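You operate a simulated robot arm through the tools that you are given. There is no shell and no other tool.

You run a simulated robot arm. Do the job below in one go: nothing can be reset, and whatever is moved stays where it is left.

## Task
Fit out the end tank on wheels: AIR cap, bent pipe, hose, both thumb screws.
Fine: cap pushed into the green collar, pipe twisted into the orange one, hose end on the grey spigot, screws tight.

Only the result counts: the job must be done as asked and must still hold three seconds after the hand-in. Knocking over, shifting, dropping, spilling or breaking anything else fails it. Lids that push on must go on centred and level and be pressed home; caps that screw on are set level and turned clockwise until they are tight.

## Robot
A 7-joint arm with a two-finger parallel gripper, fixed in place. Base frame: the origin is at the foot of the arm, x ahead of it, y to its left, z up; the work surface is at about z = 0.76. Units: m, rad, N and s.
Its first joint turns from -2.601 to 2.601 rad. Payload 3.43 kg.
The tool frame sits at the grasp point between the pads (the TCP): z along the fingers, y along the line on which they close. The tips reach 0.03 m beyond it. Largest opening 0.094 m; finger width 0.028, thickness 0.01; the body of the gripper, 0.05 by 0.096 m, starts 0.055 m behind the TCP.
Orientation is told as [roll, pitch, yaw] about the base's x, y, z axes, in that order, counted from this pose: with the fingers straight down and closing along the base's y, the tool's x points along the base's -x, its y along +y and its z along -z.

## Interface
- The arm moves only by the tool arm_command. Its argument "commands" is a list that holds one entry, the list of rows, each a list of 7 numbers: the shift along the base's x, y, z in cm, then the turn, a rotation vector about the base's x, y, z in rad, then the finger opening in cm, from 0 to 9.4. In form: [[[tx, ty, tz, rx, ry, rz, gripper], ...]]. A call has 1 to 20 rows; each row is the pose to reach, as a shift and turn from the pose commanded when the call began. Each row takes 0.2 s and may step no farther than 0.05 m and 0.15 rad from the row before; otherwise, or with a gripper value out of range, the whole call is refused. Where a pose cannot be reached the arm comes as near as it can. A force on the tool above 90 N (or 10 N above the force at the start of the call, whichever is more), or a blocked arm, ends the call early, and 0.2 s more pass. Each finger travels about 0.045 m/s and halts on what it meets, pressing with about 27 N; the grip force reading is that of the motor and also rises with nothing between the fingers. The clock runs only during rows and for 0.2 s after the last one: add rows that repeat a pose to give the fingers time. It gives the time, the measured TCP pose, the force on the tool (base axes), the opening and the grip force at its end, in the units of the frame above (readings bear some noise), with the torque about the TCP (base axes, N m) and any sound that the robot's microphone picked up.
- Cameras (640 x 400 px; columns grow to the right, rows downward): "scene" is fixed at [0.2155, -0.6503, 1.3462]; the picture's right is [0.88, -0.48, 0.00], its down [-0.13, -0.24, -0.96] and it looks along [0.46, 0.84, -0.28] (base axes); focal length 334 px, centre (320, 200). "wrist" rides on the gripper at [0.076, 0.014, -0.102] in the tool frame; the picture's right is [-0.18, 0.98, 0.00], its down [-0.75, -0.14, -0.64] and it looks along [-0.63, -0.12, 0.77] (tool axes); focal length 243 px, centre (320, 200). There is no depth. A picture from a camera that has moved, and an enlarged one, comes with that camera's place and axes in the base frame and with its lens.
- camera(camera): a new picture of that camera. The clock stands still meanwhile.
- inspect(camera, box): a new picture of the part [left, top, right, bottom] of that camera's present view, enlarged. The clock stands still meanwhile.
- close_job(): hands the job in; it is judged then, once.

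Places have to be worked out from the pictures, the camera data and where the tool is seen. Open the gripper and draw the arm clear of the work before you hand the job in, unless the task says otherwise.

The tools are called after "Request:" as name(argument=value, ...) on one line, values as JSON. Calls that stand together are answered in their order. arm_command: Moves the arm, as the interface text tells. Its arguments: {"type":"object","properties":{"commands":{"type":"array","items":{"type":"array","items":{"type":"array","items":{"type":"number"}}}}},"required":["commands"]} The other tools are called the same way: camera (camera) takes a picture; inspect (camera, box) takes an enlarged picture of a part of a camera's view; close_job () hands the job in.

At the start:

```text
clock: 0.0
tool_pos: [0.5567, 0.8156, 1.0948]
orientation: [-0.001, -0.001, 0.002]
force: [0.3, -0.3, 0.4]
torque: [0.0, -0.01, -0.01]
width: 0.094
gripper_force: 0.3
```

scene: 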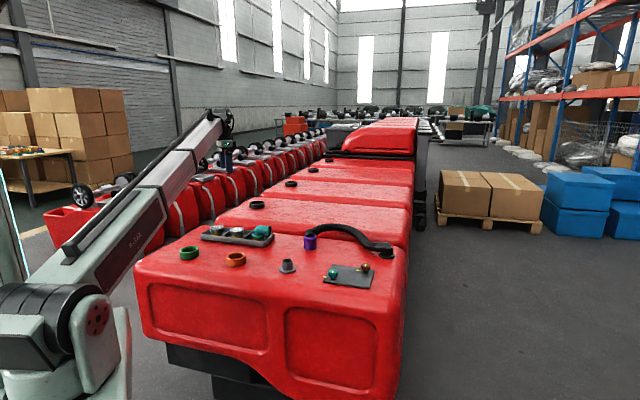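
wrist: 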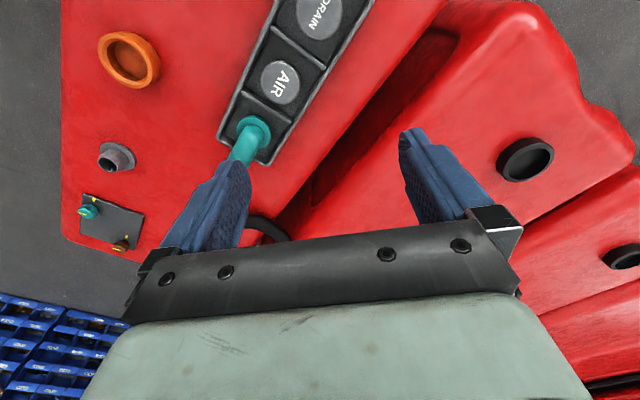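

I'll first look closely at the tank top in both cameras to find the parts.

Request:
inspect(camera="scene", box=[160, 190, 420, 352])

Request:
inspect(camera="wrist", box=[60, 0, 400, 212])

Request:
inspect(camera="scene", box=[290, 210, 410, 285])

Request:
inspect(camera="scene", box=[170, 210, 290, 285])

```text
2.46 times, centred on (290, 271) of scene
camera zoom: at [0.2155, -0.6503, 1.3462], right [0.88, -0.48, 0.0], down [-0.13, -0.24, -0.96], along [0.46, 0.84, -0.28], focal length 823 px, centre (394, 25)
```

zoom: 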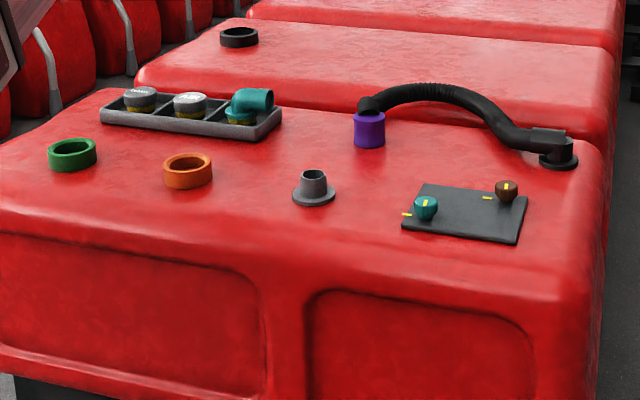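

```text
1.88 times, centred on (230, 106) of wrist
camera zoom: at [0.4796, 0.8317, 1.1973], right [0.18, 0.98, 0.0], down [0.75, -0.14, 0.64], along [0.63, -0.12, -0.77], focal length 457 px, centre (489, 377)
```

zoom: 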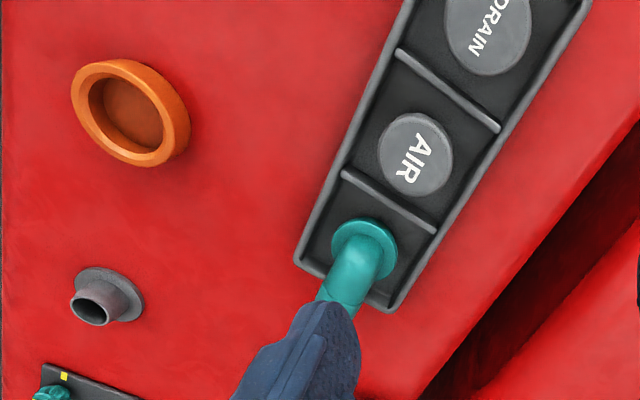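

```text
5.33 times, centred on (350, 248) of scene
camera zoom: at [0.2155, -0.6503, 1.3462], right [0.88, -0.48, 0.0], down [-0.13, -0.24, -0.96], along [0.46, 0.84, -0.28], focal length 1783 px, centre (160, -53)
```

zoom: 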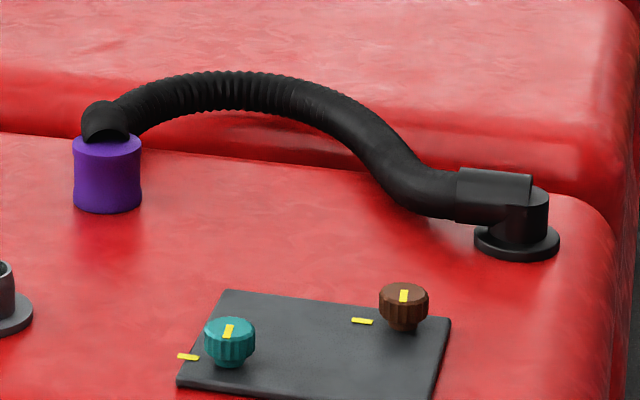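

```text
5.33 times, centred on (230, 248) of scene
camera zoom: at [0.2155, -0.6503, 1.3462], right [0.88, -0.48, 0.0], down [-0.13, -0.24, -0.96], along [0.46, 0.84, -0.28], focal length 1783 px, centre (800, -53)
```

zoom: 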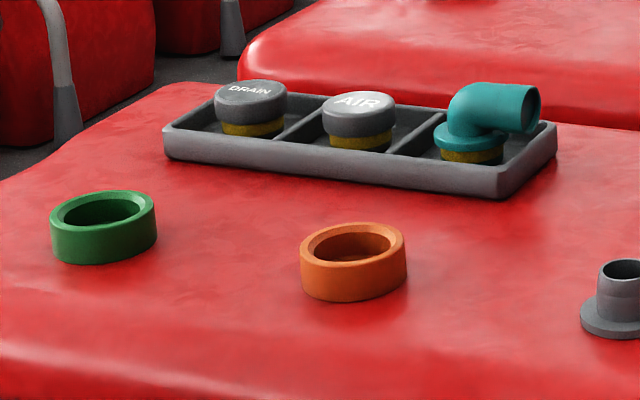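

The deck lies at z≈0.76, rotated about -45°. My estimates are: AIR cap near (0.562, 0.757), pipe (0.637, 0.683), green collar (0.343, 0.658), orange collar (0.49, 0.512), spigot (0.64, 0.371). I move over the AIR cap at a safe height for a closer look.

Request:
arm_command(commands=[[[0.1, -1.5, -3.7, 0, 0, 0, 9.4], [0.3, -3, -7.4, 0, 0, 0, 9.4], [0.4, -4.5, -11, 0, 0, 0, 9.4], [0.5, -5.9, -14.5, 0, 0, 0, 9.4], [0.5, -5.9, -14.5, 0, 0, 0, 9.4]]])

```text
clock: 1.2
tool_pos: [0.5606, 0.7543, 0.95]
orientation: [0.0, -0.001, 0.0]
force: [-0.1, 0.4, 1.0]
torque: [0.01, 0.0, 0.01]
width: 0.094
gripper_force: 0.1
```

The arm is above the AIR cap at z=0.95. I take a picture to refine its place.

Request:
camera(camera="wrist")

Request:
inspect(camera="scene", box=[170, 190, 330, 290])

```text
taken
camera wrist: at [0.4841, 0.7694, 1.0517], right [0.18, 0.98, 0.0], down [0.75, -0.14, 0.64], along [0.63, -0.12, -0.77], focal length 243 px, centre (320, 200)
```

wrist: 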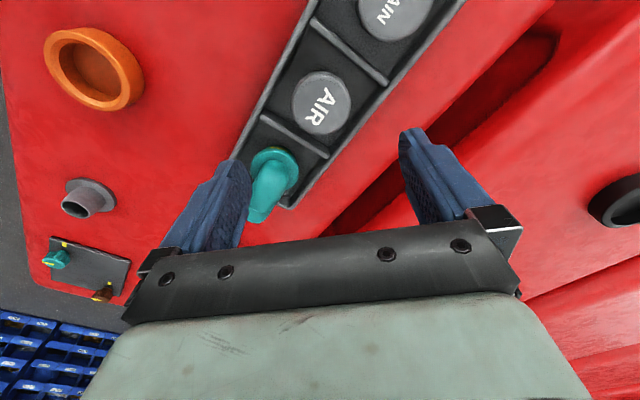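

```text
4.00 times, centred on (250, 240) of scene
camera zoom: at [0.2155, -0.6503, 1.3462], right [0.88, -0.48, 0.0], down [-0.13, -0.24, -0.96], along [0.46, 0.84, -0.28], focal length 1337 px, centre (600, 40)
```

zoom: 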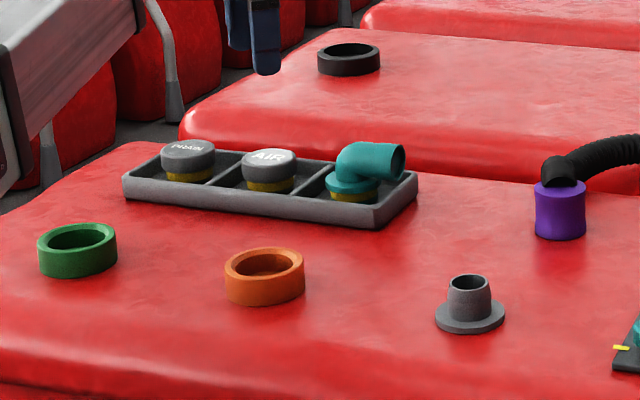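

AIR cap top triangulates to about (0.5635, 0.7565, 0.799). I zoom in strongly on the tray and collars to get heights before going down.

Request:
inspect(camera="scene", box=[196, 220, 280, 250])

Request:
inspect(camera="scene", box=[174, 240, 254, 272])

Request:
inspect(camera="wrist", box=[220, 30, 400, 220])

```text
7.62 times, centred on (238, 235) of scene
camera zoom: at [0.2155, -0.6503, 1.3462], right [0.88, -0.48, 0.0], down [-0.13, -0.24, -0.96], along [0.46, 0.84, -0.28], focal length 2547 px, centre (945, -67)
```

zoom: 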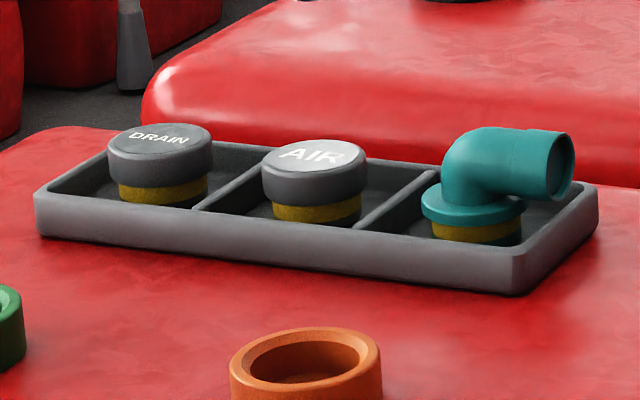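

```text
8.00 times, centred on (214, 256) of scene
camera zoom: at [0.2155, -0.6503, 1.3462], right [0.88, -0.48, 0.0], down [-0.13, -0.24, -0.96], along [0.46, 0.84, -0.28], focal length 2674 px, centre (1168, -248)
```

zoom: 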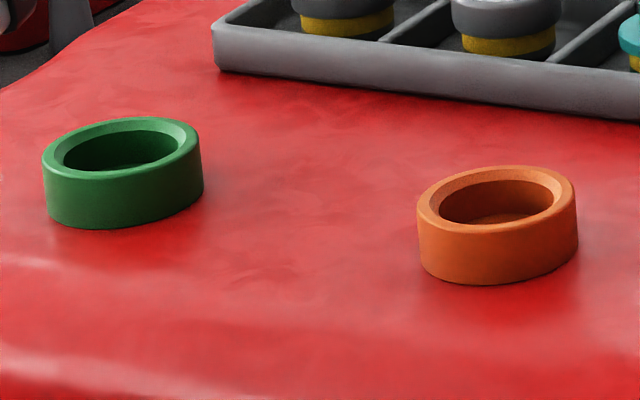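

```text
2.11 times, centred on (310, 125) of wrist
camera zoom: at [0.4841, 0.7694, 1.0517], right [0.18, 0.98, 0.0], down [0.75, -0.14, 0.64], along [0.63, -0.12, -0.77], focal length 511 px, centre (341, 358)
```

zoom: 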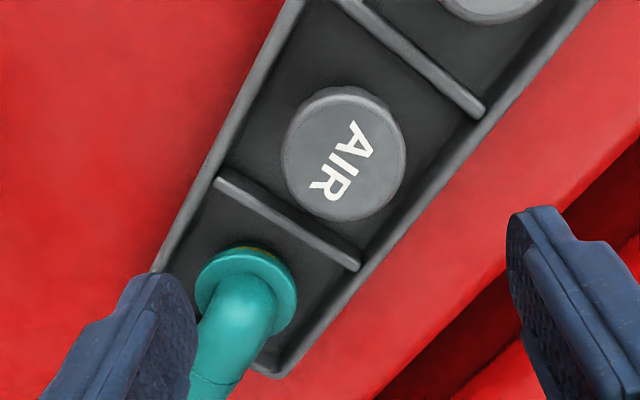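

The head is about 62 mm wide and spans z≈0.779–0.799, with a 52 mm plug below. The collar is about 28 mm high with a 55 mm bore and a chamfer. I'll grip only the upper head so the fingertips clear the collar rim, first descending partway to check alignment.

Request:
arm_command(commands=[[[0.3, 0.1, -3, 0, 0, 0, 8.4], [0.3, 0.1, -6, 0, 0, 0, 8.4], [0.3, 0.1, -8, 0, 0, 0, 8.4], [0.3, 0.1, -8, 0, 0, 0, 8.4]]])

Request:
camera(camera="wrist")

Request:
inspect(camera="scene", box=[190, 205, 290, 255])

```text
clock: 2.2
tool_pos: [0.5633, 0.7568, 0.8714]
orientation: [-0.002, 0.0, 0.0]
force: [0.4, 0.7, 0.9]
torque: [0.03, 0.03, -0.02]
width: 0.0836
gripper_force: 0.2
```

```text
taken
camera wrist: at [0.4867, 0.7724, 0.9732], right [0.18, 0.98, 0.0], down [0.75, -0.14, 0.64], along [0.63, -0.12, -0.77], focal length 243 px, centre (320, 200)
```

wrist: 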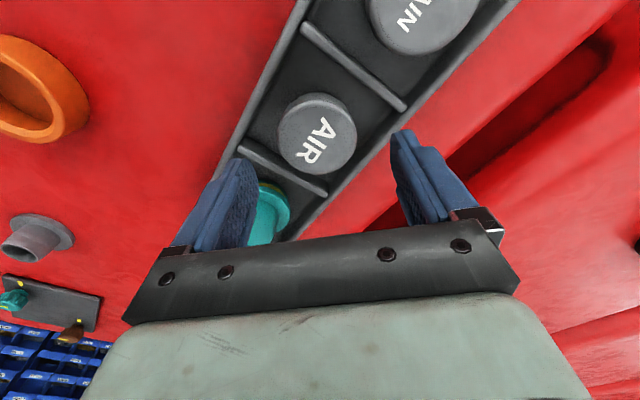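

```text
6.40 times, centred on (240, 230) of scene
camera zoom: at [0.2155, -0.6503, 1.3462], right [0.88, -0.48, 0.0], down [-0.13, -0.24, -0.96], along [0.46, 0.84, -0.28], focal length 2139 px, centre (832, 8)
```

zoom: 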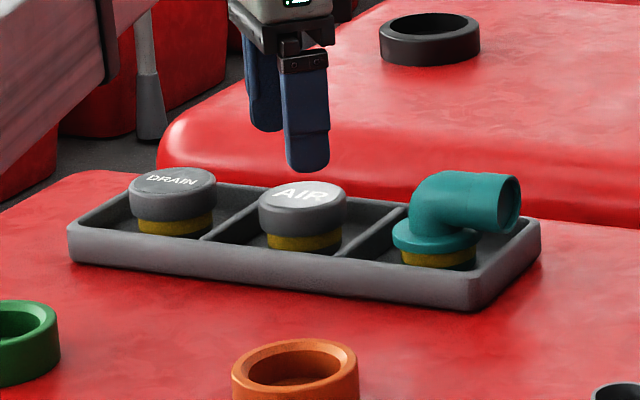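

I check the AIR cap's outline more exactly from this lower pose.

Request:
inspect(camera="wrist", box=[260, 80, 380, 180])

```text
4.00 times, centred on (320, 130) of wrist
camera zoom: at [0.4867, 0.7724, 0.9732], right [0.18, 0.98, 0.0], down [0.75, -0.14, 0.64], along [0.63, -0.12, -0.77], focal length 970 px, centre (320, 480)
```

zoom: 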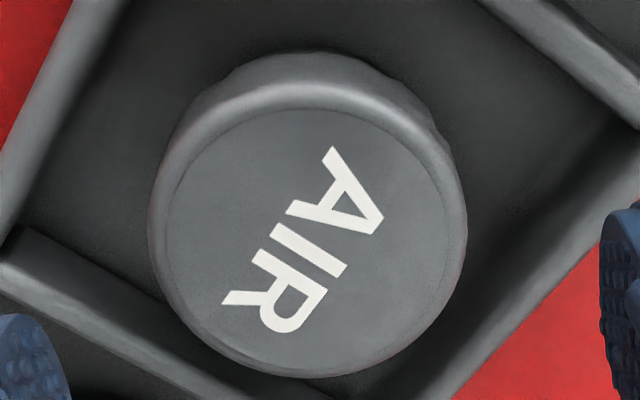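

From the close view the cap centre is about 6–7 mm further in +x and 3 mm in -y from the TCP. I correct, go down to TCP z≈0.813 and close on the head.

Request:
arm_command(commands=[[[0.65, -0.3, -1.5, 0, 0, 0, 8.4], [0.65, -0.3, -3, 0, 0, 0, 8.4], [0.65, -0.3, -4.5, 0, 0, 0, 8.4], [0.65, -0.3, -5.8, 0, 0, 0, 8.4], [0.65, -0.3, -5.8, 0, 0, 0, 8.4]]])

Request:
camera(camera="wrist")

Request:
inspect(camera="scene", box=[200, 215, 280, 250])

```text
clock: 3.4
tool_pos: [0.5705, 0.7544, 0.8175]
orientation: [0.007, -0.005, 0.0]
force: [1.4, -1.3, 59.7]
torque: [3.03, -0.8, -0.16]
width: 0.0836
gripper_force: 0.1
```

```text
taken
camera wrist: at [0.4929, 0.7693, 0.919], right [0.18, 0.98, 0.01], down [0.75, -0.15, 0.64], along [0.63, -0.11, -0.76], focal length 243 px, centre (320, 200)
```

wrist: 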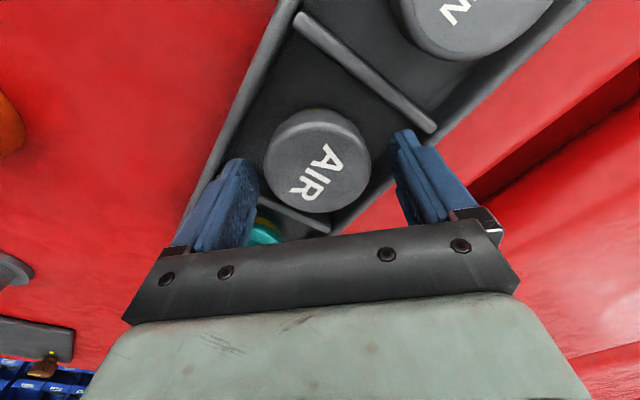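

```text
8.00 times, centred on (240, 232) of scene
camera zoom: at [0.2155, -0.6503, 1.3462], right [0.88, -0.48, 0.0], down [-0.13, -0.24, -0.96], along [0.46, 0.84, -0.28], focal length 2674 px, centre (960, -60)
```

zoom: 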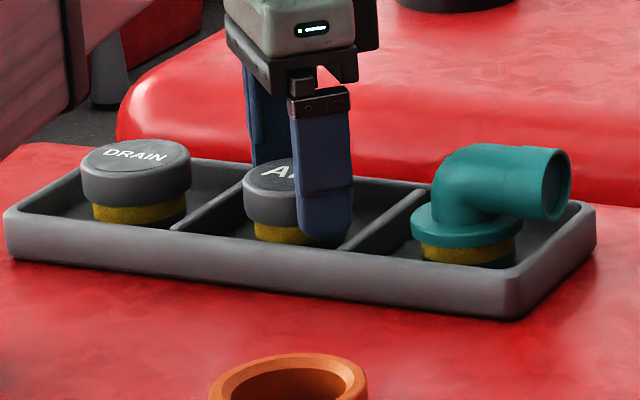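

The right finger's outer corner is pressing on the tray's far wall (60 N up, contact at about +y 51 mm, +x 13 mm). I lift at once and narrow the opening before trying again.

Request:
arm_command(commands=[[[0, 0, 1.5, 0, 0, 0, 8.4], [0, 0, 3.0, 0, 0, 0, 8.4], [0, 0, 3.0, 0, 0, 0, 7.2], [0, 0, 3.0, 0, 0, 0, 7.2]]])

Request:
camera(camera="wrist")

Request:
inspect(camera="scene", box=[190, 205, 290, 255])

```text
clock: 4.4
tool_pos: [0.5705, 0.7564, 0.8428]
orientation: [0.0, 0.001, -0.002]
force: [-0.1, 0.3, 0.0]
torque: [0.03, 0.0, -0.03]
width: 0.0722
gripper_force: 0.1
```

```text
taken
camera wrist: at [0.4934, 0.7715, 0.9451], right [0.18, 0.98, 0.0], down [0.75, -0.14, 0.64], along [0.63, -0.12, -0.77], focal length 243 px, centre (320, 200)
```

wrist: 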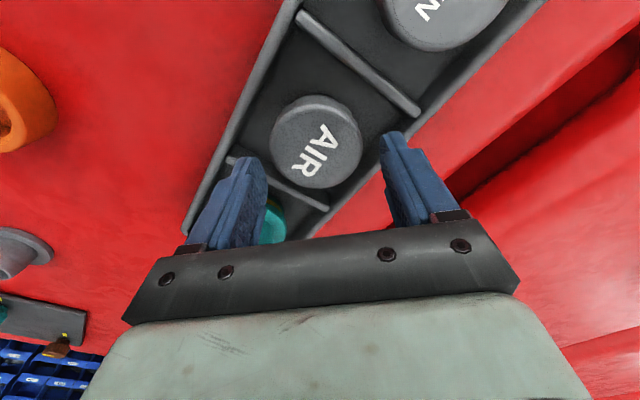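

```text
6.40 times, centred on (240, 230) of scene
camera zoom: at [0.2155, -0.6503, 1.3462], right [0.88, -0.48, 0.0], down [-0.13, -0.24, -0.96], along [0.46, 0.84, -0.28], focal length 2139 px, centre (832, 8)
```

zoom: 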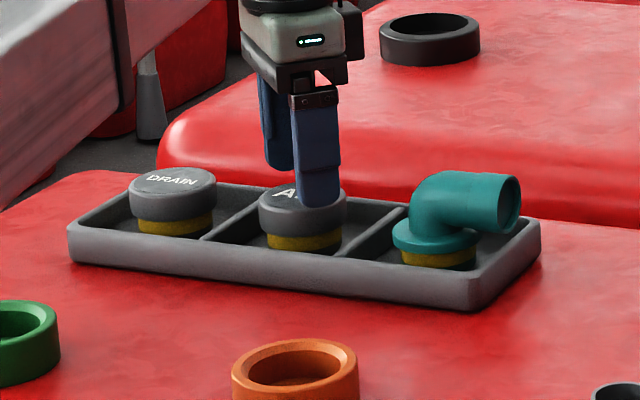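

The tray and caps have not moved. I refine the cap centre once more before the second descent.

Request:
inspect(camera="wrist", box=[240, 80, 420, 200])

```text
3.33 times, centred on (330, 140) of wrist
camera zoom: at [0.4934, 0.7715, 0.9451], right [0.18, 0.98, 0.0], down [0.75, -0.14, 0.64], along [0.63, -0.12, -0.77], focal length 809 px, centre (287, 400)
```

zoom: 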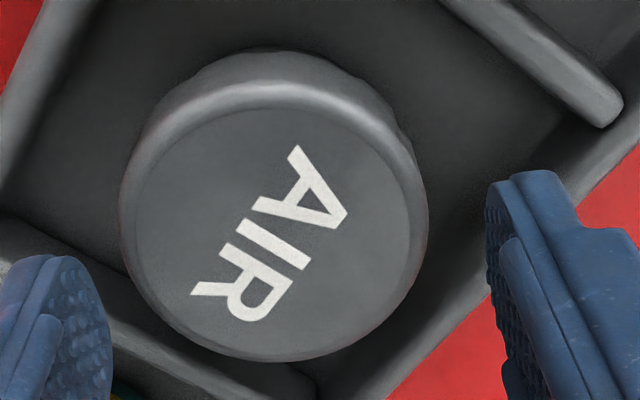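

The cap is centred in x and 2.7 mm off in -y. I shift, descend to TCP z≈0.813 and check the force before closing.

Request:
arm_command(commands=[[[0, -0.27, -0.8, 0, 0, 0, 7.2], [0, -0.27, -1.6, 0, 0, 0, 7.2], [0, -0.27, -2.4, 0, 0, 0, 7.2], [0, -0.27, -2.9, 0, 0, 0, 7.2], [0, -0.27, -2.9, 0, 0, 0, 7.2]]])

Request:
inspect(camera="scene", box=[190, 205, 290, 255])

```text
clock: 5.6
tool_pos: [0.5715, 0.7537, 0.8137]
orientation: [0.001, 0.0, -0.001]
force: [0.3, -0.4, -0.3]
torque: [-0.01, 0.0, -0.01]
width: 0.0721
gripper_force: 0.0
```

```text
6.40 times, centred on (240, 230) of scene
camera zoom: at [0.2155, -0.6503, 1.3462], right [0.88, -0.48, 0.0], down [-0.13, -0.24, -0.96], along [0.46, 0.84, -0.28], focal length 2139 px, centre (832, 8)
```

zoom: 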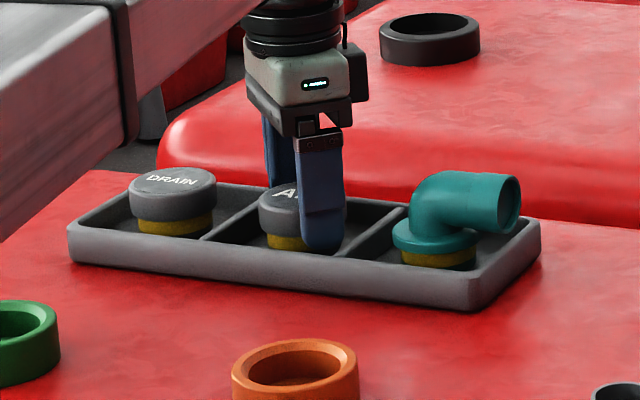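

No contact this time, but comparing the fingertip with the cap in the scene view suggests the cap sits higher than I assumed (parallax gives top z≈0.807, x≈0.565). I check with the wrist camera before closing.

Request:
inspect(camera="wrist", box=[220, 90, 420, 240])

Request:
inspect(camera="scene", box=[215, 218, 265, 250])

```text
2.67 times, centred on (320, 165) of wrist
camera zoom: at [0.4939, 0.7691, 0.9156], right [0.18, 0.98, 0.0], down [0.75, -0.14, 0.64], along [0.63, -0.12, -0.77], focal length 647 px, centre (320, 293)
```

zoom: 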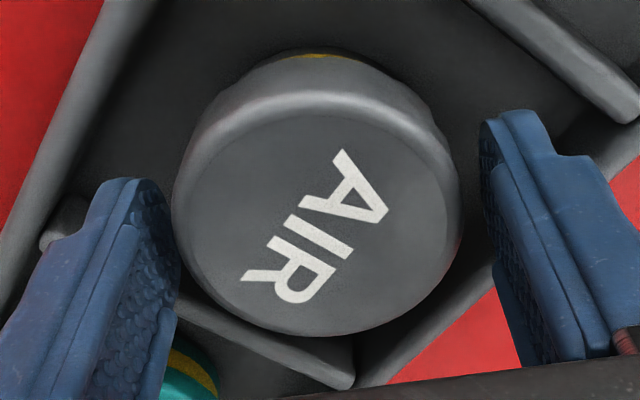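

```text
12.50 times, centred on (240, 234) of scene
camera zoom: at [0.2155, -0.6503, 1.3462], right [0.88, -0.48, 0.0], down [-0.13, -0.24, -0.96], along [0.46, 0.84, -0.28], focal length 4178 px, centre (1320, -225)
```

zoom: 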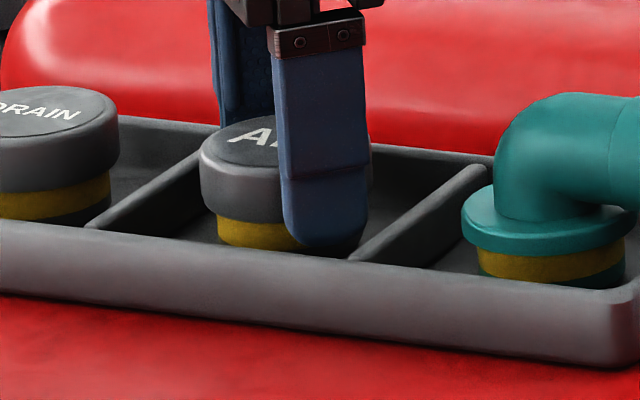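

The cap top is at z≈0.804 and x≈0.566, so the tips are ~6 mm below the head and the TCP 4 mm too far in +x. I raise 8 mm, shift -4 mm in x, and then close.

Request:
arm_command(commands=[[[-0.4, 0, 0.8, 0, 0, 0, 7.2], [-0.4, 0, 0.8, 0, 0, 0, 7.2], [-0.4, 0, 0.8, 0, 0, 0, 5.6], [-0.4, 0, 0.8, 0, 0, 0, 5.6], [-0.4, 0, 0.8, 0, 0, 0, 5.6]]])

Request:
inspect(camera="wrist", box=[220, 90, 420, 240])

Request:
inspect(camera="scene", box=[215, 218, 265, 250])

```text
clock: 6.8
tool_pos: [0.5674, 0.7538, 0.8206]
orientation: [0.0, -0.001, 0.001]
force: [0.5, 0.2, 2.3]
torque: [0.04, -0.02, -0.02]
width: 0.0581
gripper_force: 27.3
```

```text
2.67 times, centred on (320, 165) of wrist
camera zoom: at [0.4899, 0.7688, 0.9228], right [0.18, 0.98, 0.0], down [0.75, -0.14, 0.64], along [0.63, -0.12, -0.77], focal length 647 px, centre (320, 293)
```

zoom: 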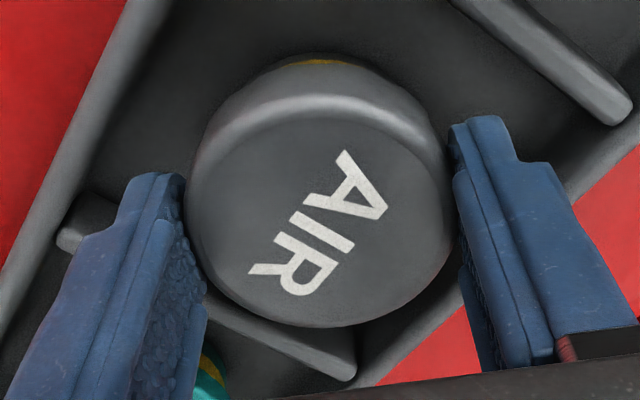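

```text
12.50 times, centred on (240, 234) of scene
camera zoom: at [0.2155, -0.6503, 1.3462], right [0.88, -0.48, 0.0], down [-0.13, -0.24, -0.96], along [0.46, 0.84, -0.28], focal length 4178 px, centre (1320, -225)
```

zoom: 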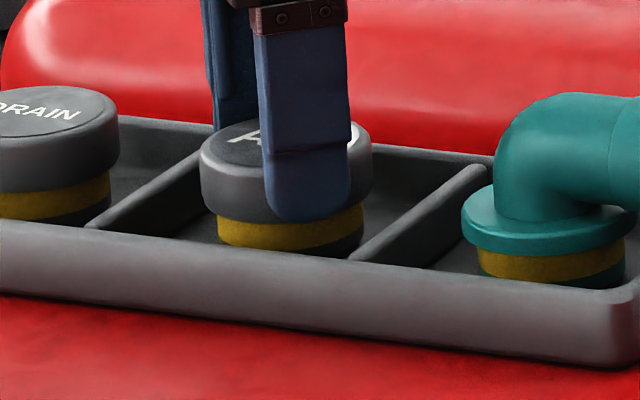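

The cap is held (58 mm head, 27 N, tips level with the head's lower edge) and centred on the TCP. I lift it clear and check that it hangs level.

Request:
arm_command(commands=[[[0, 0, 1.5, 0, 0, 0, 5.4], [0, 0, 4, 0, 0, 0, 5.4], [0, 0, 8, 0, 0, 0, 5.4], [0, 0, 12, 0, 0, 0, 5.4], [0, 0, 12, 0, 0, 0, 5.4]]])

Request:
inspect(camera="scene", box=[190, 180, 290, 250])

Request:
camera(camera="wrist")

```text
clock: 8.0
tool_pos: [0.5691, 0.7544, 0.9415]
orientation: [0.001, -0.001, -0.001]
force: [0.4, -0.1, 0.6]
torque: [-0.01, 0.01, -0.02]
width: 0.0583
gripper_force: 27.3
```

```text
5.71 times, centred on (240, 215) of scene
camera zoom: at [0.2155, -0.6503, 1.3462], right [0.88, -0.48, 0.0], down [-0.13, -0.24, -0.96], along [0.46, 0.84, -0.28], focal length 1910 px, centre (777, 114)
```

zoom: 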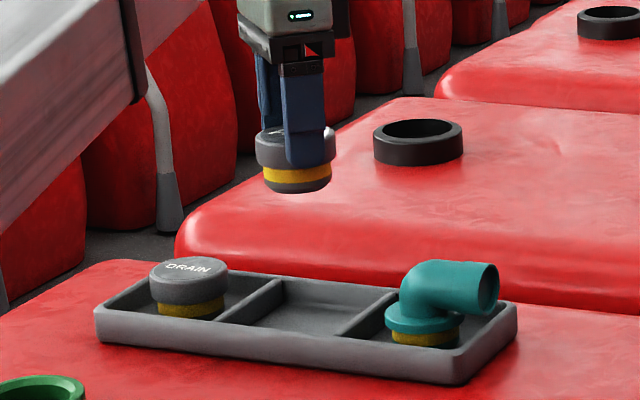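

```text
taken
camera wrist: at [0.4915, 0.7692, 1.0432], right [0.18, 0.98, 0.0], down [0.75, -0.14, 0.64], along [0.63, -0.12, -0.77], focal length 243 px, centre (320, 200)
```

wrist: 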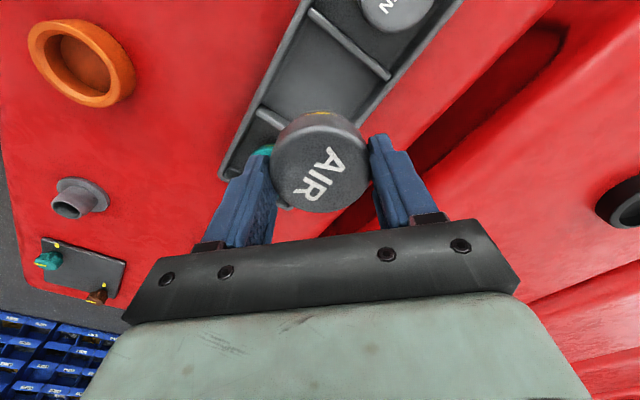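

The cap hangs level and the tray is undisturbed. I carry it toward the green collar at this height.

Request:
arm_command(commands=[[[-4, -1.7, 0, 0, 0, 0, 5.4], [-8, -3.4, 0, 0, 0, 0, 5.4], [-12, -5.1, 0, 0, 0, 0, 5.4], [-16, -6.8, 0, 0, 0, 0, 5.4], [-19.5, -8.3, 0, 0, 0, 0, 5.4], [-22, -9.5, 0, 0, 0, 0, 5.4], [-22, -9.5, 0, 0, 0, 0, 5.4]]])

Request:
camera(camera="wrist")

Request:
camera(camera="scene")

```text
clock: 9.6
tool_pos: [0.3469, 0.6582, 0.9394]
orientation: [-0.002, 0.0, 0.0]
force: [-0.6, -0.2, 0.1]
torque: [-0.01, -0.03, -0.01]
width: 0.0582
gripper_force: 27.3
```

```text
taken
camera wrist: at [0.269, 0.6743, 1.041], right [0.18, 0.98, 0.0], down [0.75, -0.14, 0.64], along [0.63, -0.12, -0.77], focal length 243 px, centre (320, 200)
```

wrist: 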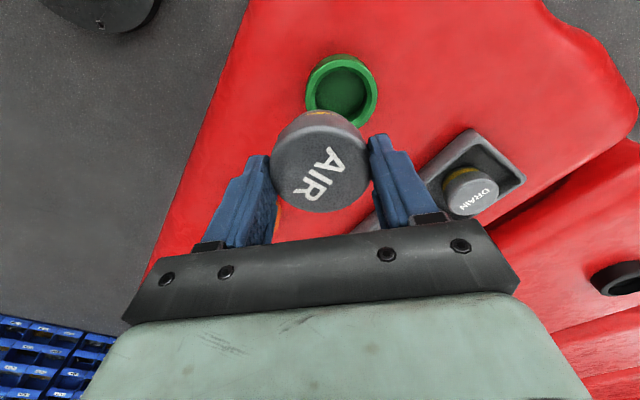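

```text
taken
```

scene: 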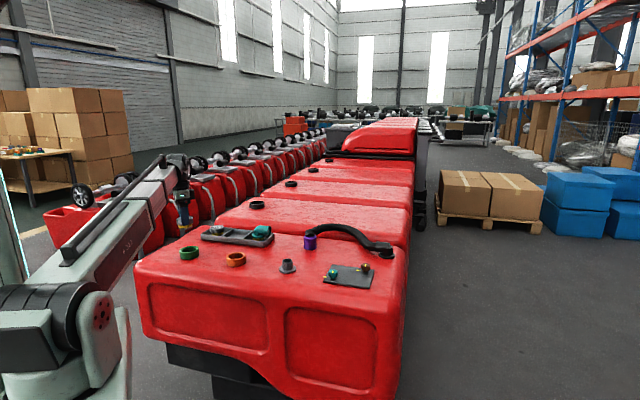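

The green collar is visible just behind the cap. I zoom in to measure it.

Request:
inspect(camera="wrist", box=[280, 40, 400, 140])

Request:
inspect(camera="scene", box=[150, 180, 250, 270])

```text
4.00 times, centred on (340, 90) of wrist
camera zoom: at [0.269, 0.6743, 1.041], right [0.18, 0.98, 0.0], down [0.75, -0.14, 0.64], along [0.63, -0.12, -0.77], focal length 970 px, centre (240, 640)
```

zoom: 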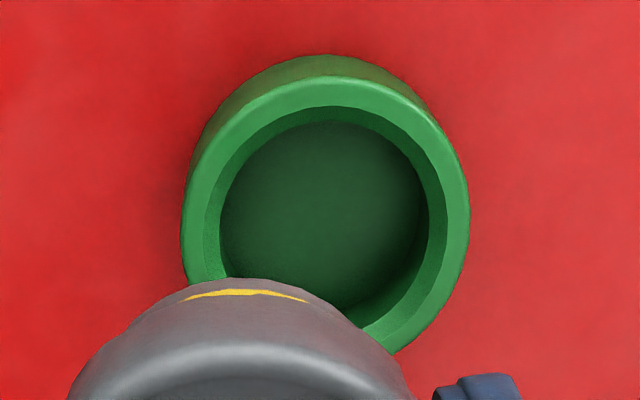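

```text
4.44 times, centred on (200, 225) of scene
camera zoom: at [0.2155, -0.6503, 1.3462], right [0.88, -0.48, 0.0], down [-0.13, -0.24, -0.96], along [0.46, 0.84, -0.28], focal length 1486 px, centre (853, 89)
```

zoom: 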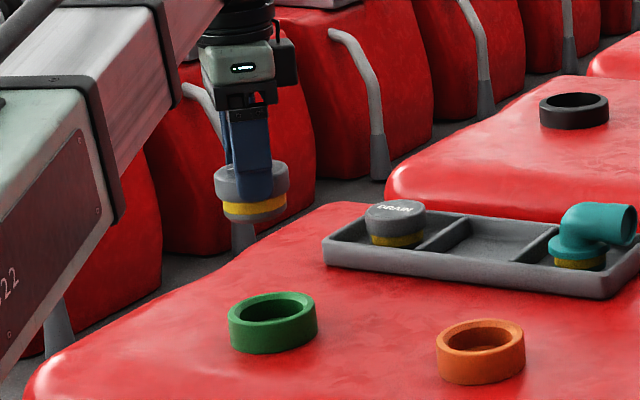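

The collar centre is near (0.3465, 0.681), so the TCP must go about +2 cm in y. I shift and lower to z≈0.87, leaving ~3 cm under the plug, and look again.

Request:
arm_command(commands=[[[0.15, 1.0, 0, 0, 0, 0, 5.4], [0.15, 2.07, -1.5, 0, 0, 0, 5.4], [0.15, 2.07, -3.5, 0, 0, 0, 5.4], [0.15, 2.07, -5.5, 0, 0, 0, 5.4], [0.15, 2.07, -6.8, 0, 0, 0, 5.4], [0.15, 2.07, -6.8, 0, 0, 0, 5.4]]])

Request:
camera(camera="wrist")

Request:
inspect(camera="scene", box=[160, 215, 230, 270])

```text
clock: 11.0
tool_pos: [0.3494, 0.6768, 0.8725]
orientation: [-0.001, 0.0, 0.0]
force: [0.5, -0.3, -0.2]
torque: [0.04, -0.02, 0.01]
width: 0.0579
gripper_force: 27.0
```

```text
taken
camera wrist: at [0.2719, 0.6927, 0.9742], right [0.18, 0.98, 0.0], down [0.75, -0.14, 0.64], along [0.63, -0.12, -0.77], focal length 243 px, centre (320, 200)
```

wrist: 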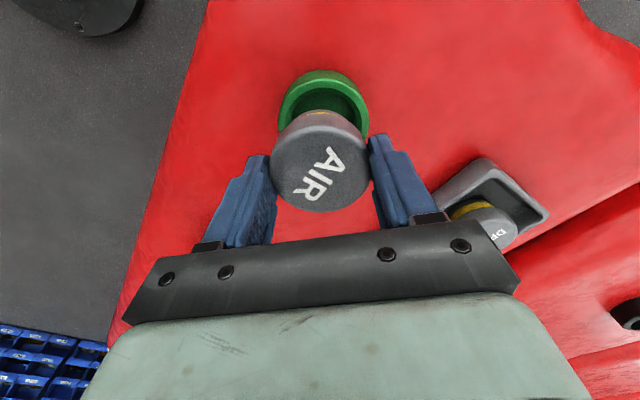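

```text
7.27 times, centred on (195, 242) of scene
camera zoom: at [0.2155, -0.6503, 1.3462], right [0.88, -0.48, 0.0], down [-0.13, -0.24, -0.96], along [0.46, 0.84, -0.28], focal length 2431 px, centre (1229, -109)
```

zoom: 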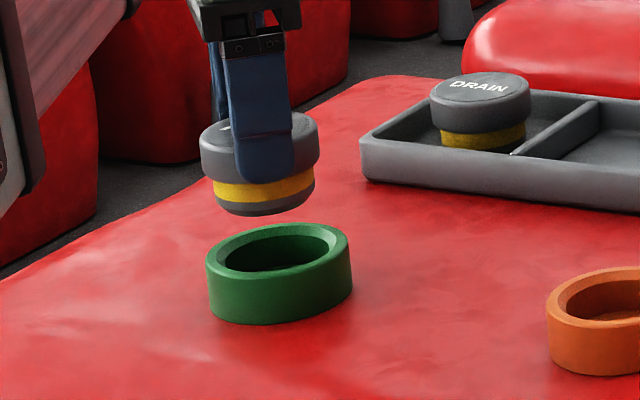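

I zoom in on the wrist view to fix the remaining lateral offset between plug and collar.

Request:
inspect(camera="wrist", box=[260, 50, 390, 150])

Request:
inspect(camera="scene", box=[176, 225, 206, 265])

```text
4.00 times, centred on (325, 100) of wrist
camera zoom: at [0.2719, 0.6927, 0.9742], right [0.18, 0.98, 0.0], down [0.75, -0.14, 0.64], along [0.63, -0.12, -0.77], focal length 970 px, centre (300, 600)
```

zoom: 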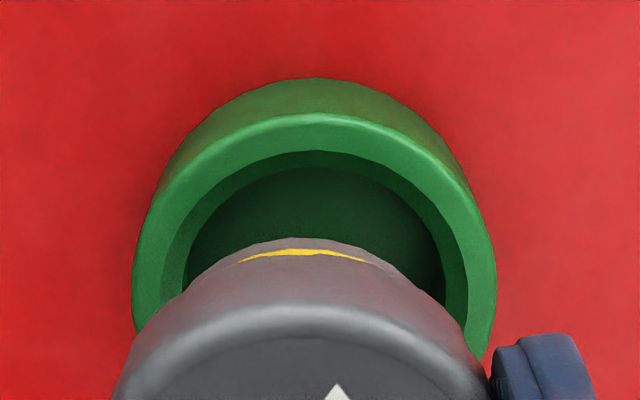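

```text
10.00 times, centred on (191, 245) of scene
camera zoom: at [0.2155, -0.6503, 1.3462], right [0.88, -0.48, 0.0], down [-0.13, -0.24, -0.96], along [0.46, 0.84, -0.28], focal length 3343 px, centre (1610, -250)
```

zoom: 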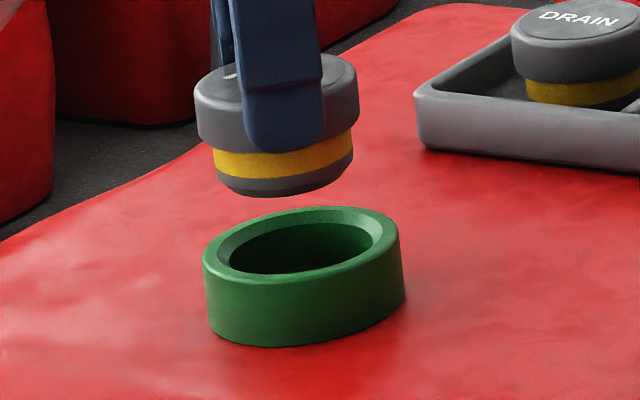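

Wrist fits put the collar rim centre at about (0.3496, 0.6805, 0.790), radius 36 mm. The scene view says the plug is ~3 mm left of the collar, so I shift about 3.5 mm in x, lower 2 cm, and recheck.

Request:
arm_command(commands=[[[0.35, 0, -1.0, 0, 0, 0, 5.4], [0.35, 0, -2.0, 0, 0, 0, 5.4], [0.35, 0, -2.0, 0, 0, 0, 5.4]]])

Request:
inspect(camera="wrist", box=[250, 70, 400, 220])

Request:
inspect(camera="scene", box=[172, 230, 206, 265])

```text
clock: 11.8
tool_pos: [0.3525, 0.6788, 0.8537]
orientation: [-0.001, 0.003, 0.001]
force: [0.7, -0.7, 0.0]
torque: [-0.03, -0.02, 0.02]
width: 0.0583
gripper_force: 27.1
```

```text
2.67 times, centred on (325, 145) of wrist
camera zoom: at [0.2751, 0.6939, 0.9554], right [0.18, 0.98, 0.0], down [0.75, -0.14, 0.64], along [0.63, -0.12, -0.77], focal length 647 px, centre (307, 347)
```

zoom: 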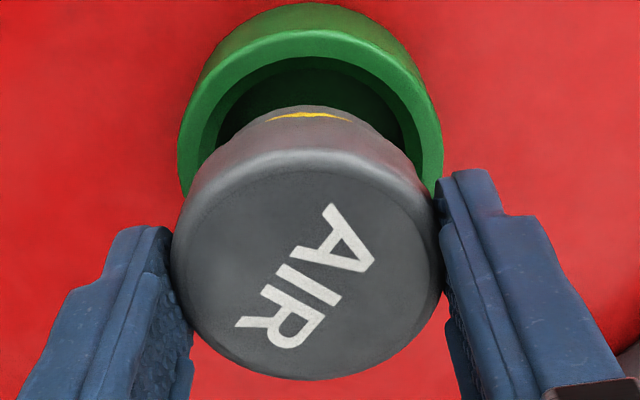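

```text
11.43 times, centred on (189, 248) of scene
camera zoom: at [0.2155, -0.6503, 1.3462], right [0.88, -0.48, 0.0], down [-0.13, -0.24, -0.96], along [0.46, 0.84, -0.28], focal length 3820 px, centre (1817, -343)
```

zoom: 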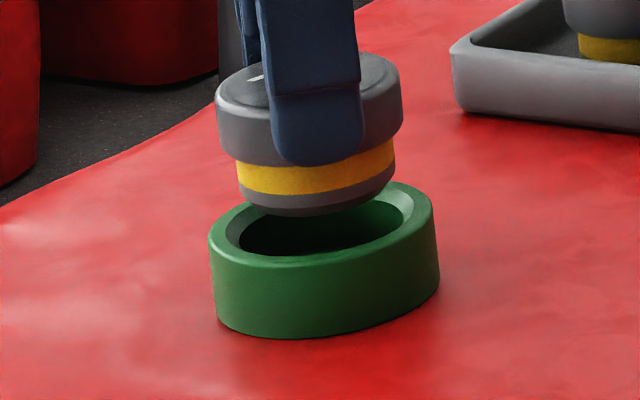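

Scene view now shows plug and collar laterally aligned, and the wrist view agrees within about 1 mm. I lower gently into the chamfer, watching the force.

Request:
arm_command(commands=[[[-0.05, 0.08, -0.6, 0, 0, 0, 5.4], [-0.05, 0.08, -1.2, 0, 0, 0, 5.4], [-0.05, 0.08, -1.8, 0, 0, 0, 5.4], [-0.05, 0.08, -2.2, 0, 0, 0, 5.4], [-0.05, 0.08, -2.2, 0, 0, 0, 5.4]]])

Request:
inspect(camera="wrist", box=[250, 70, 400, 220])

Request:
inspect(camera="scene", box=[172, 230, 206, 265])

```text
clock: 13.0
tool_pos: [0.3519, 0.6789, 0.8305]
orientation: [0.0, 0.001, 0.001]
force: [-0.7, -0.1, -1.0]
torque: [0.0, -0.03, 0.04]
width: 0.0579
gripper_force: 27.0
```

```text
2.67 times, centred on (325, 145) of wrist
camera zoom: at [0.2744, 0.6944, 0.933], right [0.18, 0.98, 0.0], down [0.75, -0.14, 0.64], along [0.63, -0.12, -0.77], focal length 647 px, centre (307, 347)
```

zoom: 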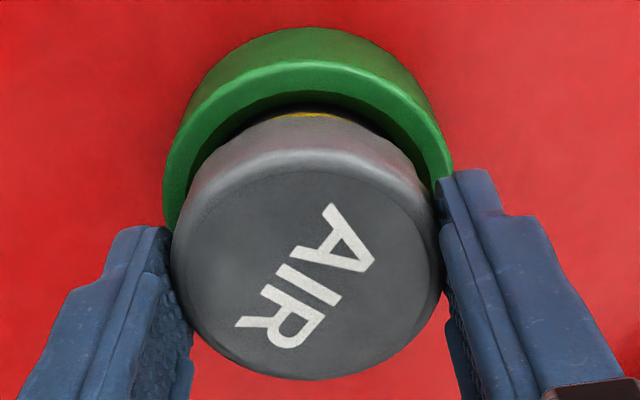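

```text
11.43 times, centred on (189, 248) of scene
camera zoom: at [0.2155, -0.6503, 1.3462], right [0.88, -0.48, 0.0], down [-0.13, -0.24, -0.96], along [0.46, 0.84, -0.28], focal length 3820 px, centre (1817, -343)
```

zoom: 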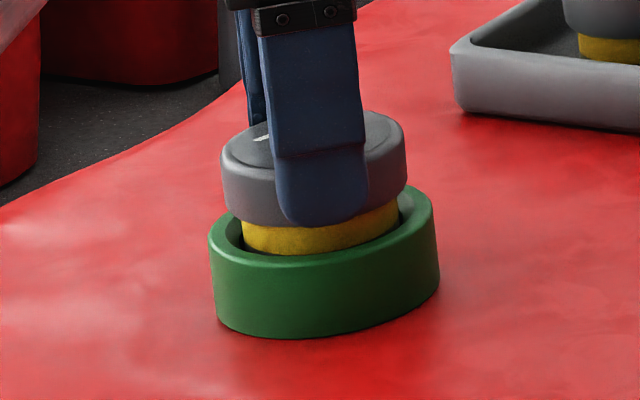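

The plug is already inside the rim with no contact force. I keep pushing down.

Request:
arm_command(commands=[[[0, 0, -0.3, 0, 0, 0, 5.4], [0, 0, -0.6, 0, 0, 0, 5.4], [0, 0, -0.9, 0, 0, 0, 5.4], [0, 0, -0.9, 0, 0, 0, 5.4]]])

Request:
inspect(camera="scene", box=[172, 230, 206, 265])

Request:
inspect(camera="wrist", box=[250, 70, 400, 220])

```text
clock: 14.0
tool_pos: [0.3514, 0.6788, 0.8227]
orientation: [-0.001, -0.001, 0.0]
force: [0.2, -0.3, -0.5]
torque: [0.03, -0.01, 0.01]
width: 0.0582
gripper_force: 27.2
```

```text
11.43 times, centred on (189, 248) of scene
camera zoom: at [0.2155, -0.6503, 1.3462], right [0.88, -0.48, 0.0], down [-0.13, -0.24, -0.96], along [0.46, 0.84, -0.28], focal length 3820 px, centre (1817, -343)
```

zoom: 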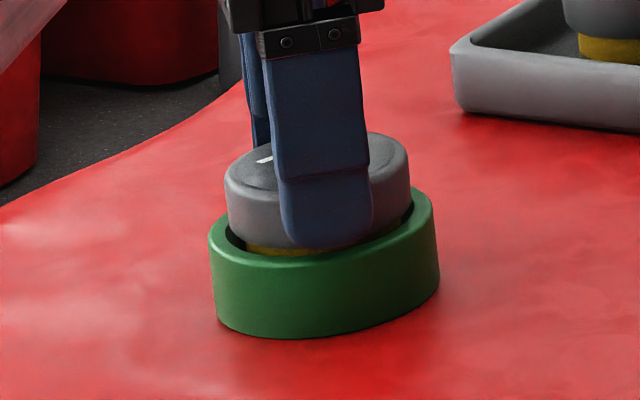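

```text
2.67 times, centred on (325, 145) of wrist
camera zoom: at [0.2749, 0.6944, 0.9248], right [0.18, 0.98, 0.0], down [0.75, -0.14, 0.64], along [0.63, -0.12, -0.77], focal length 647 px, centre (307, 347)
```

zoom: 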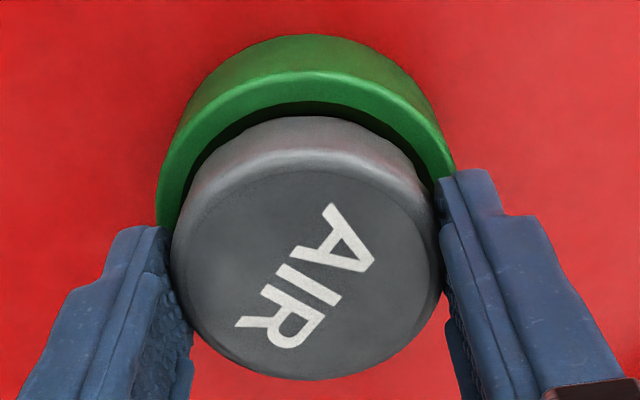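

Still free of force, and the fingertips are about 3 mm above the rim. I go 2 mm further, then will release and press the cap home from above with closed fingers.

Request:
arm_command(commands=[[[0, 0, -0.15, 0, 0, 0, 5.4], [0, 0, -0.25, 0, 0, 0, 5.4], [0, 0, -0.25, 0, 0, 0, 5.4]]])

Request:
inspect(camera="scene", box=[172, 230, 206, 265])

```text
clock: 14.8
tool_pos: [0.3504, 0.6782, 0.8211]
orientation: [0.003, -0.001, 0.0]
force: [1.8, 0.1, 16.0]
torque: [-0.01, -0.09, -0.01]
width: 0.0585
gripper_force: 27.1
```

```text
11.43 times, centred on (189, 248) of scene
camera zoom: at [0.2155, -0.6503, 1.3462], right [0.88, -0.48, 0.0], down [-0.13, -0.24, -0.96], along [0.46, 0.84, -0.28], focal length 3820 px, centre (1817, -343)
```

zoom: 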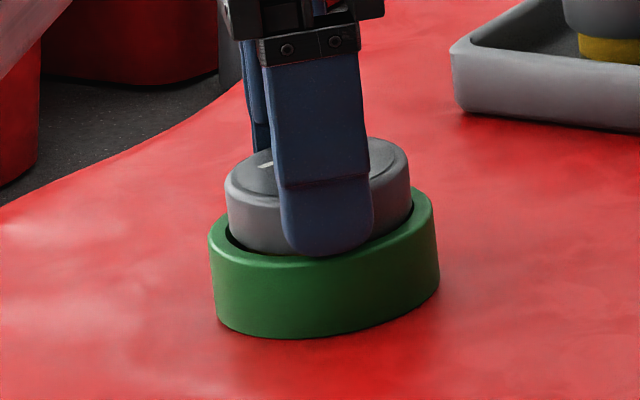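

16 N now opposes, with no torque: seat or fingertips on the rim. I ease 1.5 mm, open, and lift off to press on top instead.

Request:
arm_command(commands=[[[0, 0, 0.12, 0, 0, 0, 5.6], [0, 0, 0.12, 0, 0, 0, 7.4], [0, 0, 0.12, 0, 0, 0, 7.4], [0, 0, 2.0, 0, 0, 0, 7.4], [0, 0, 5.0, 0, 0, 0, 7.4], [0, 0, 5.0, 0, 0, 0, 2.0], [0, 0, 5.0, 0, 0, 0, 0], [0, 0, 5.0, 0, 0, 0, 0], [0, 0, 5.0, 0, 0, 0, 0]]])

Request:
inspect(camera="scene", box=[172, 230, 206, 265])

Request:
camera(camera="wrist")

```text
clock: 16.8
tool_pos: [0.3523, 0.6794, 0.8725]
orientation: [0.0, 0.0, -0.001]
force: [-0.3, 0.4, -0.1]
torque: [0.03, 0.02, 0.02]
width: 0.0
gripper_force: 10.5
```

```text
11.43 times, centred on (189, 248) of scene
camera zoom: at [0.2155, -0.6503, 1.3462], right [0.88, -0.48, 0.0], down [-0.13, -0.24, -0.96], along [0.46, 0.84, -0.28], focal length 3820 px, centre (1817, -343)
```

zoom: 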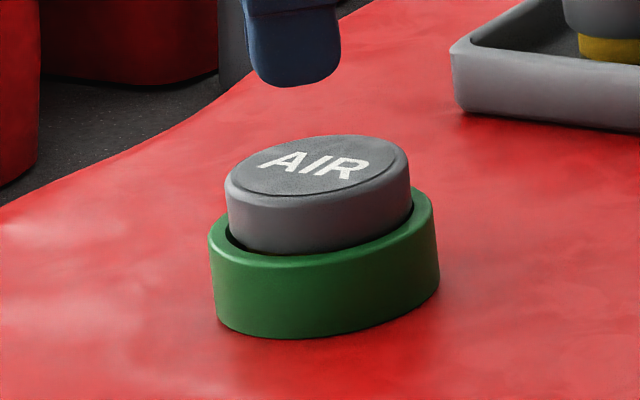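

```text
taken
camera wrist: at [0.274, 0.6947, 0.9733], right [0.18, 0.98, 0.0], down [0.75, -0.14, 0.64], along [0.63, -0.12, -0.77], focal length 243 px, centre (320, 200)
```

wrist: 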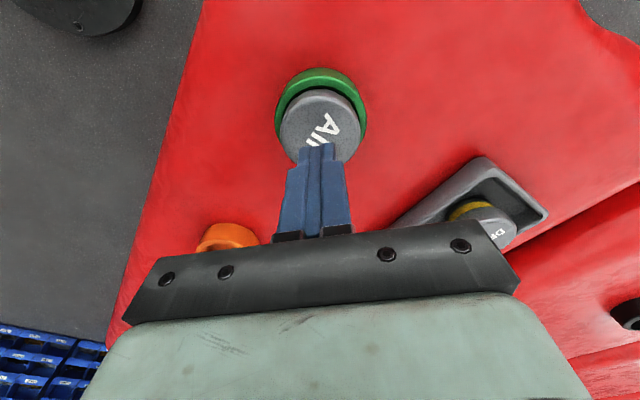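

The cap sits level in the collar. I zoom in to check its centre and the press point.

Request:
inspect(camera="wrist", box=[260, 55, 390, 175])

```text
3.33 times, centred on (325, 115) of wrist
camera zoom: at [0.274, 0.6947, 0.9733], right [0.18, 0.98, 0.0], down [0.75, -0.14, 0.64], along [0.63, -0.12, -0.77], focal length 809 px, centre (303, 483)
```

zoom: 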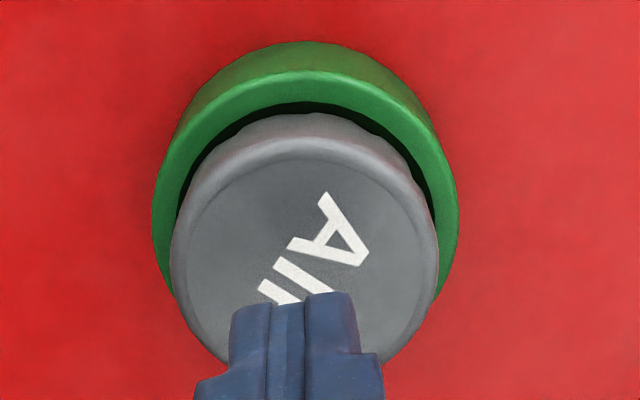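

I press on the middle of the cap with closed fingers, lowering until the tips meet its top (~TCP 0.837) and then a few mm further.

Request:
arm_command(commands=[[[0.15, 0, -1.5, 0, 0, 0, 0], [0.15, 0, -3.0, 0, 0, 0, 0], [0.15, 0, -3.5, 0, 0, 0, 0], [0.15, 0, -3.8, 0, 0, 0, 0], [0.15, 0, -4.0, 0, 0, 0, 0], [0.15, 0, -4.0, 0, 0, 0, 0]]])

Request:
inspect(camera="scene", box=[172, 230, 206, 265])

```text
clock: 17.9
tool_pos: [0.3526, 0.6798, 0.8382]
orientation: [0.005, -0.003, 0.0]
force: [-3.8, -8.0, 32.5]
torque: [-0.25, 0.2, 0.02]
width: 0.0
gripper_force: 27.1
stopped in row 5: the force on the tool passed its limit at 96 N (the readings are from after the stop); the commanded pose is now the measured one
```

```text
11.43 times, centred on (189, 248) of scene
camera zoom: at [0.2155, -0.6503, 1.3462], right [0.88, -0.48, 0.0], down [-0.13, -0.24, -0.96], along [0.46, 0.84, -0.28], focal length 3820 px, centre (1817, -343)
```

zoom: 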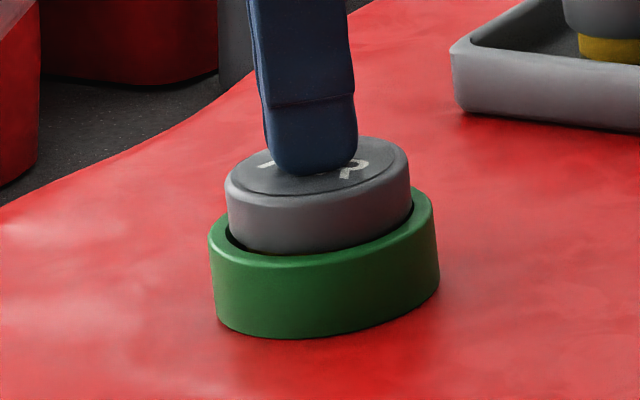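

The tips met the cap at TCP z≈0.838 and the force shot to 96 N without visible movement. I press again more slowly to confirm it's solidly home.

Request:
arm_command(commands=[[[0, 0, -0.15, 0, 0, 0, 0], [0, 0, -0.3, 0, 0, 0, 0], [0, 0, -0.4, 0, 0, 0, 0], [0, 0, -0.4, 0, 0, 0, 0]]])

```text
clock: 18.6
tool_pos: [0.3541, 0.679, 0.8387]
orientation: [0.009, -0.008, -0.002]
force: [-3.4, -9.7, 34.6]
torque: [-0.34, 0.25, 0.02]
width: 0.0
gripper_force: 27.1
stopped in row 3: the force on the tool passed its limit at 95 N (the readings are from after the stop); the commanded pose is now the measured one
```

The height did not change under 95 N, so the cap is solid. I lift off and look.

Request:
arm_command(commands=[[[0, 0, 2, 0, 0, 0, 0], [0, 0, 6, 0, 0, 0, 0], [0, 0, 10, 0, 0, 0, 4], [0, 0, 12, 0, 0, 0, 9.4], [0, 0, 12, 0, 0, 0, 9.4]]])

Request:
inspect(camera="scene", box=[172, 230, 206, 265])

Request:
camera(camera="wrist")

```text
clock: 19.8
tool_pos: [0.3545, 0.6804, 0.9563]
orientation: [0.006, -0.006, 0.0]
force: [-0.6, 0.6, 0.5]
torque: [-0.02, -0.01, -0.01]
width: 0.0673
gripper_force: 0.1
```

```text
11.43 times, centred on (189, 248) of scene
camera zoom: at [0.2155, -0.6503, 1.3462], right [0.88, -0.48, 0.0], down [-0.13, -0.24, -0.96], along [0.46, 0.84, -0.28], focal length 3820 px, centre (1817, -343)
```

zoom: 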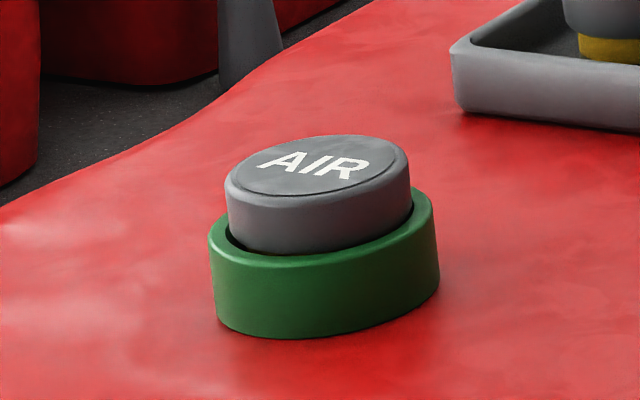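

```text
taken
camera wrist: at [0.2767, 0.6954, 1.0578], right [0.18, 0.98, 0.01], down [0.75, -0.15, 0.65], along [0.64, -0.11, -0.76], focal length 243 px, centre (320, 200)
```

wrist: 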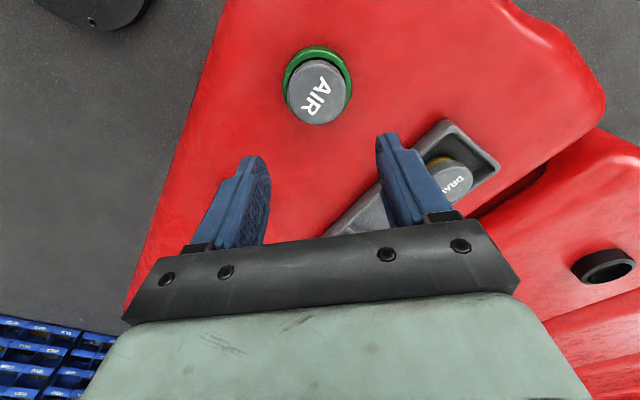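

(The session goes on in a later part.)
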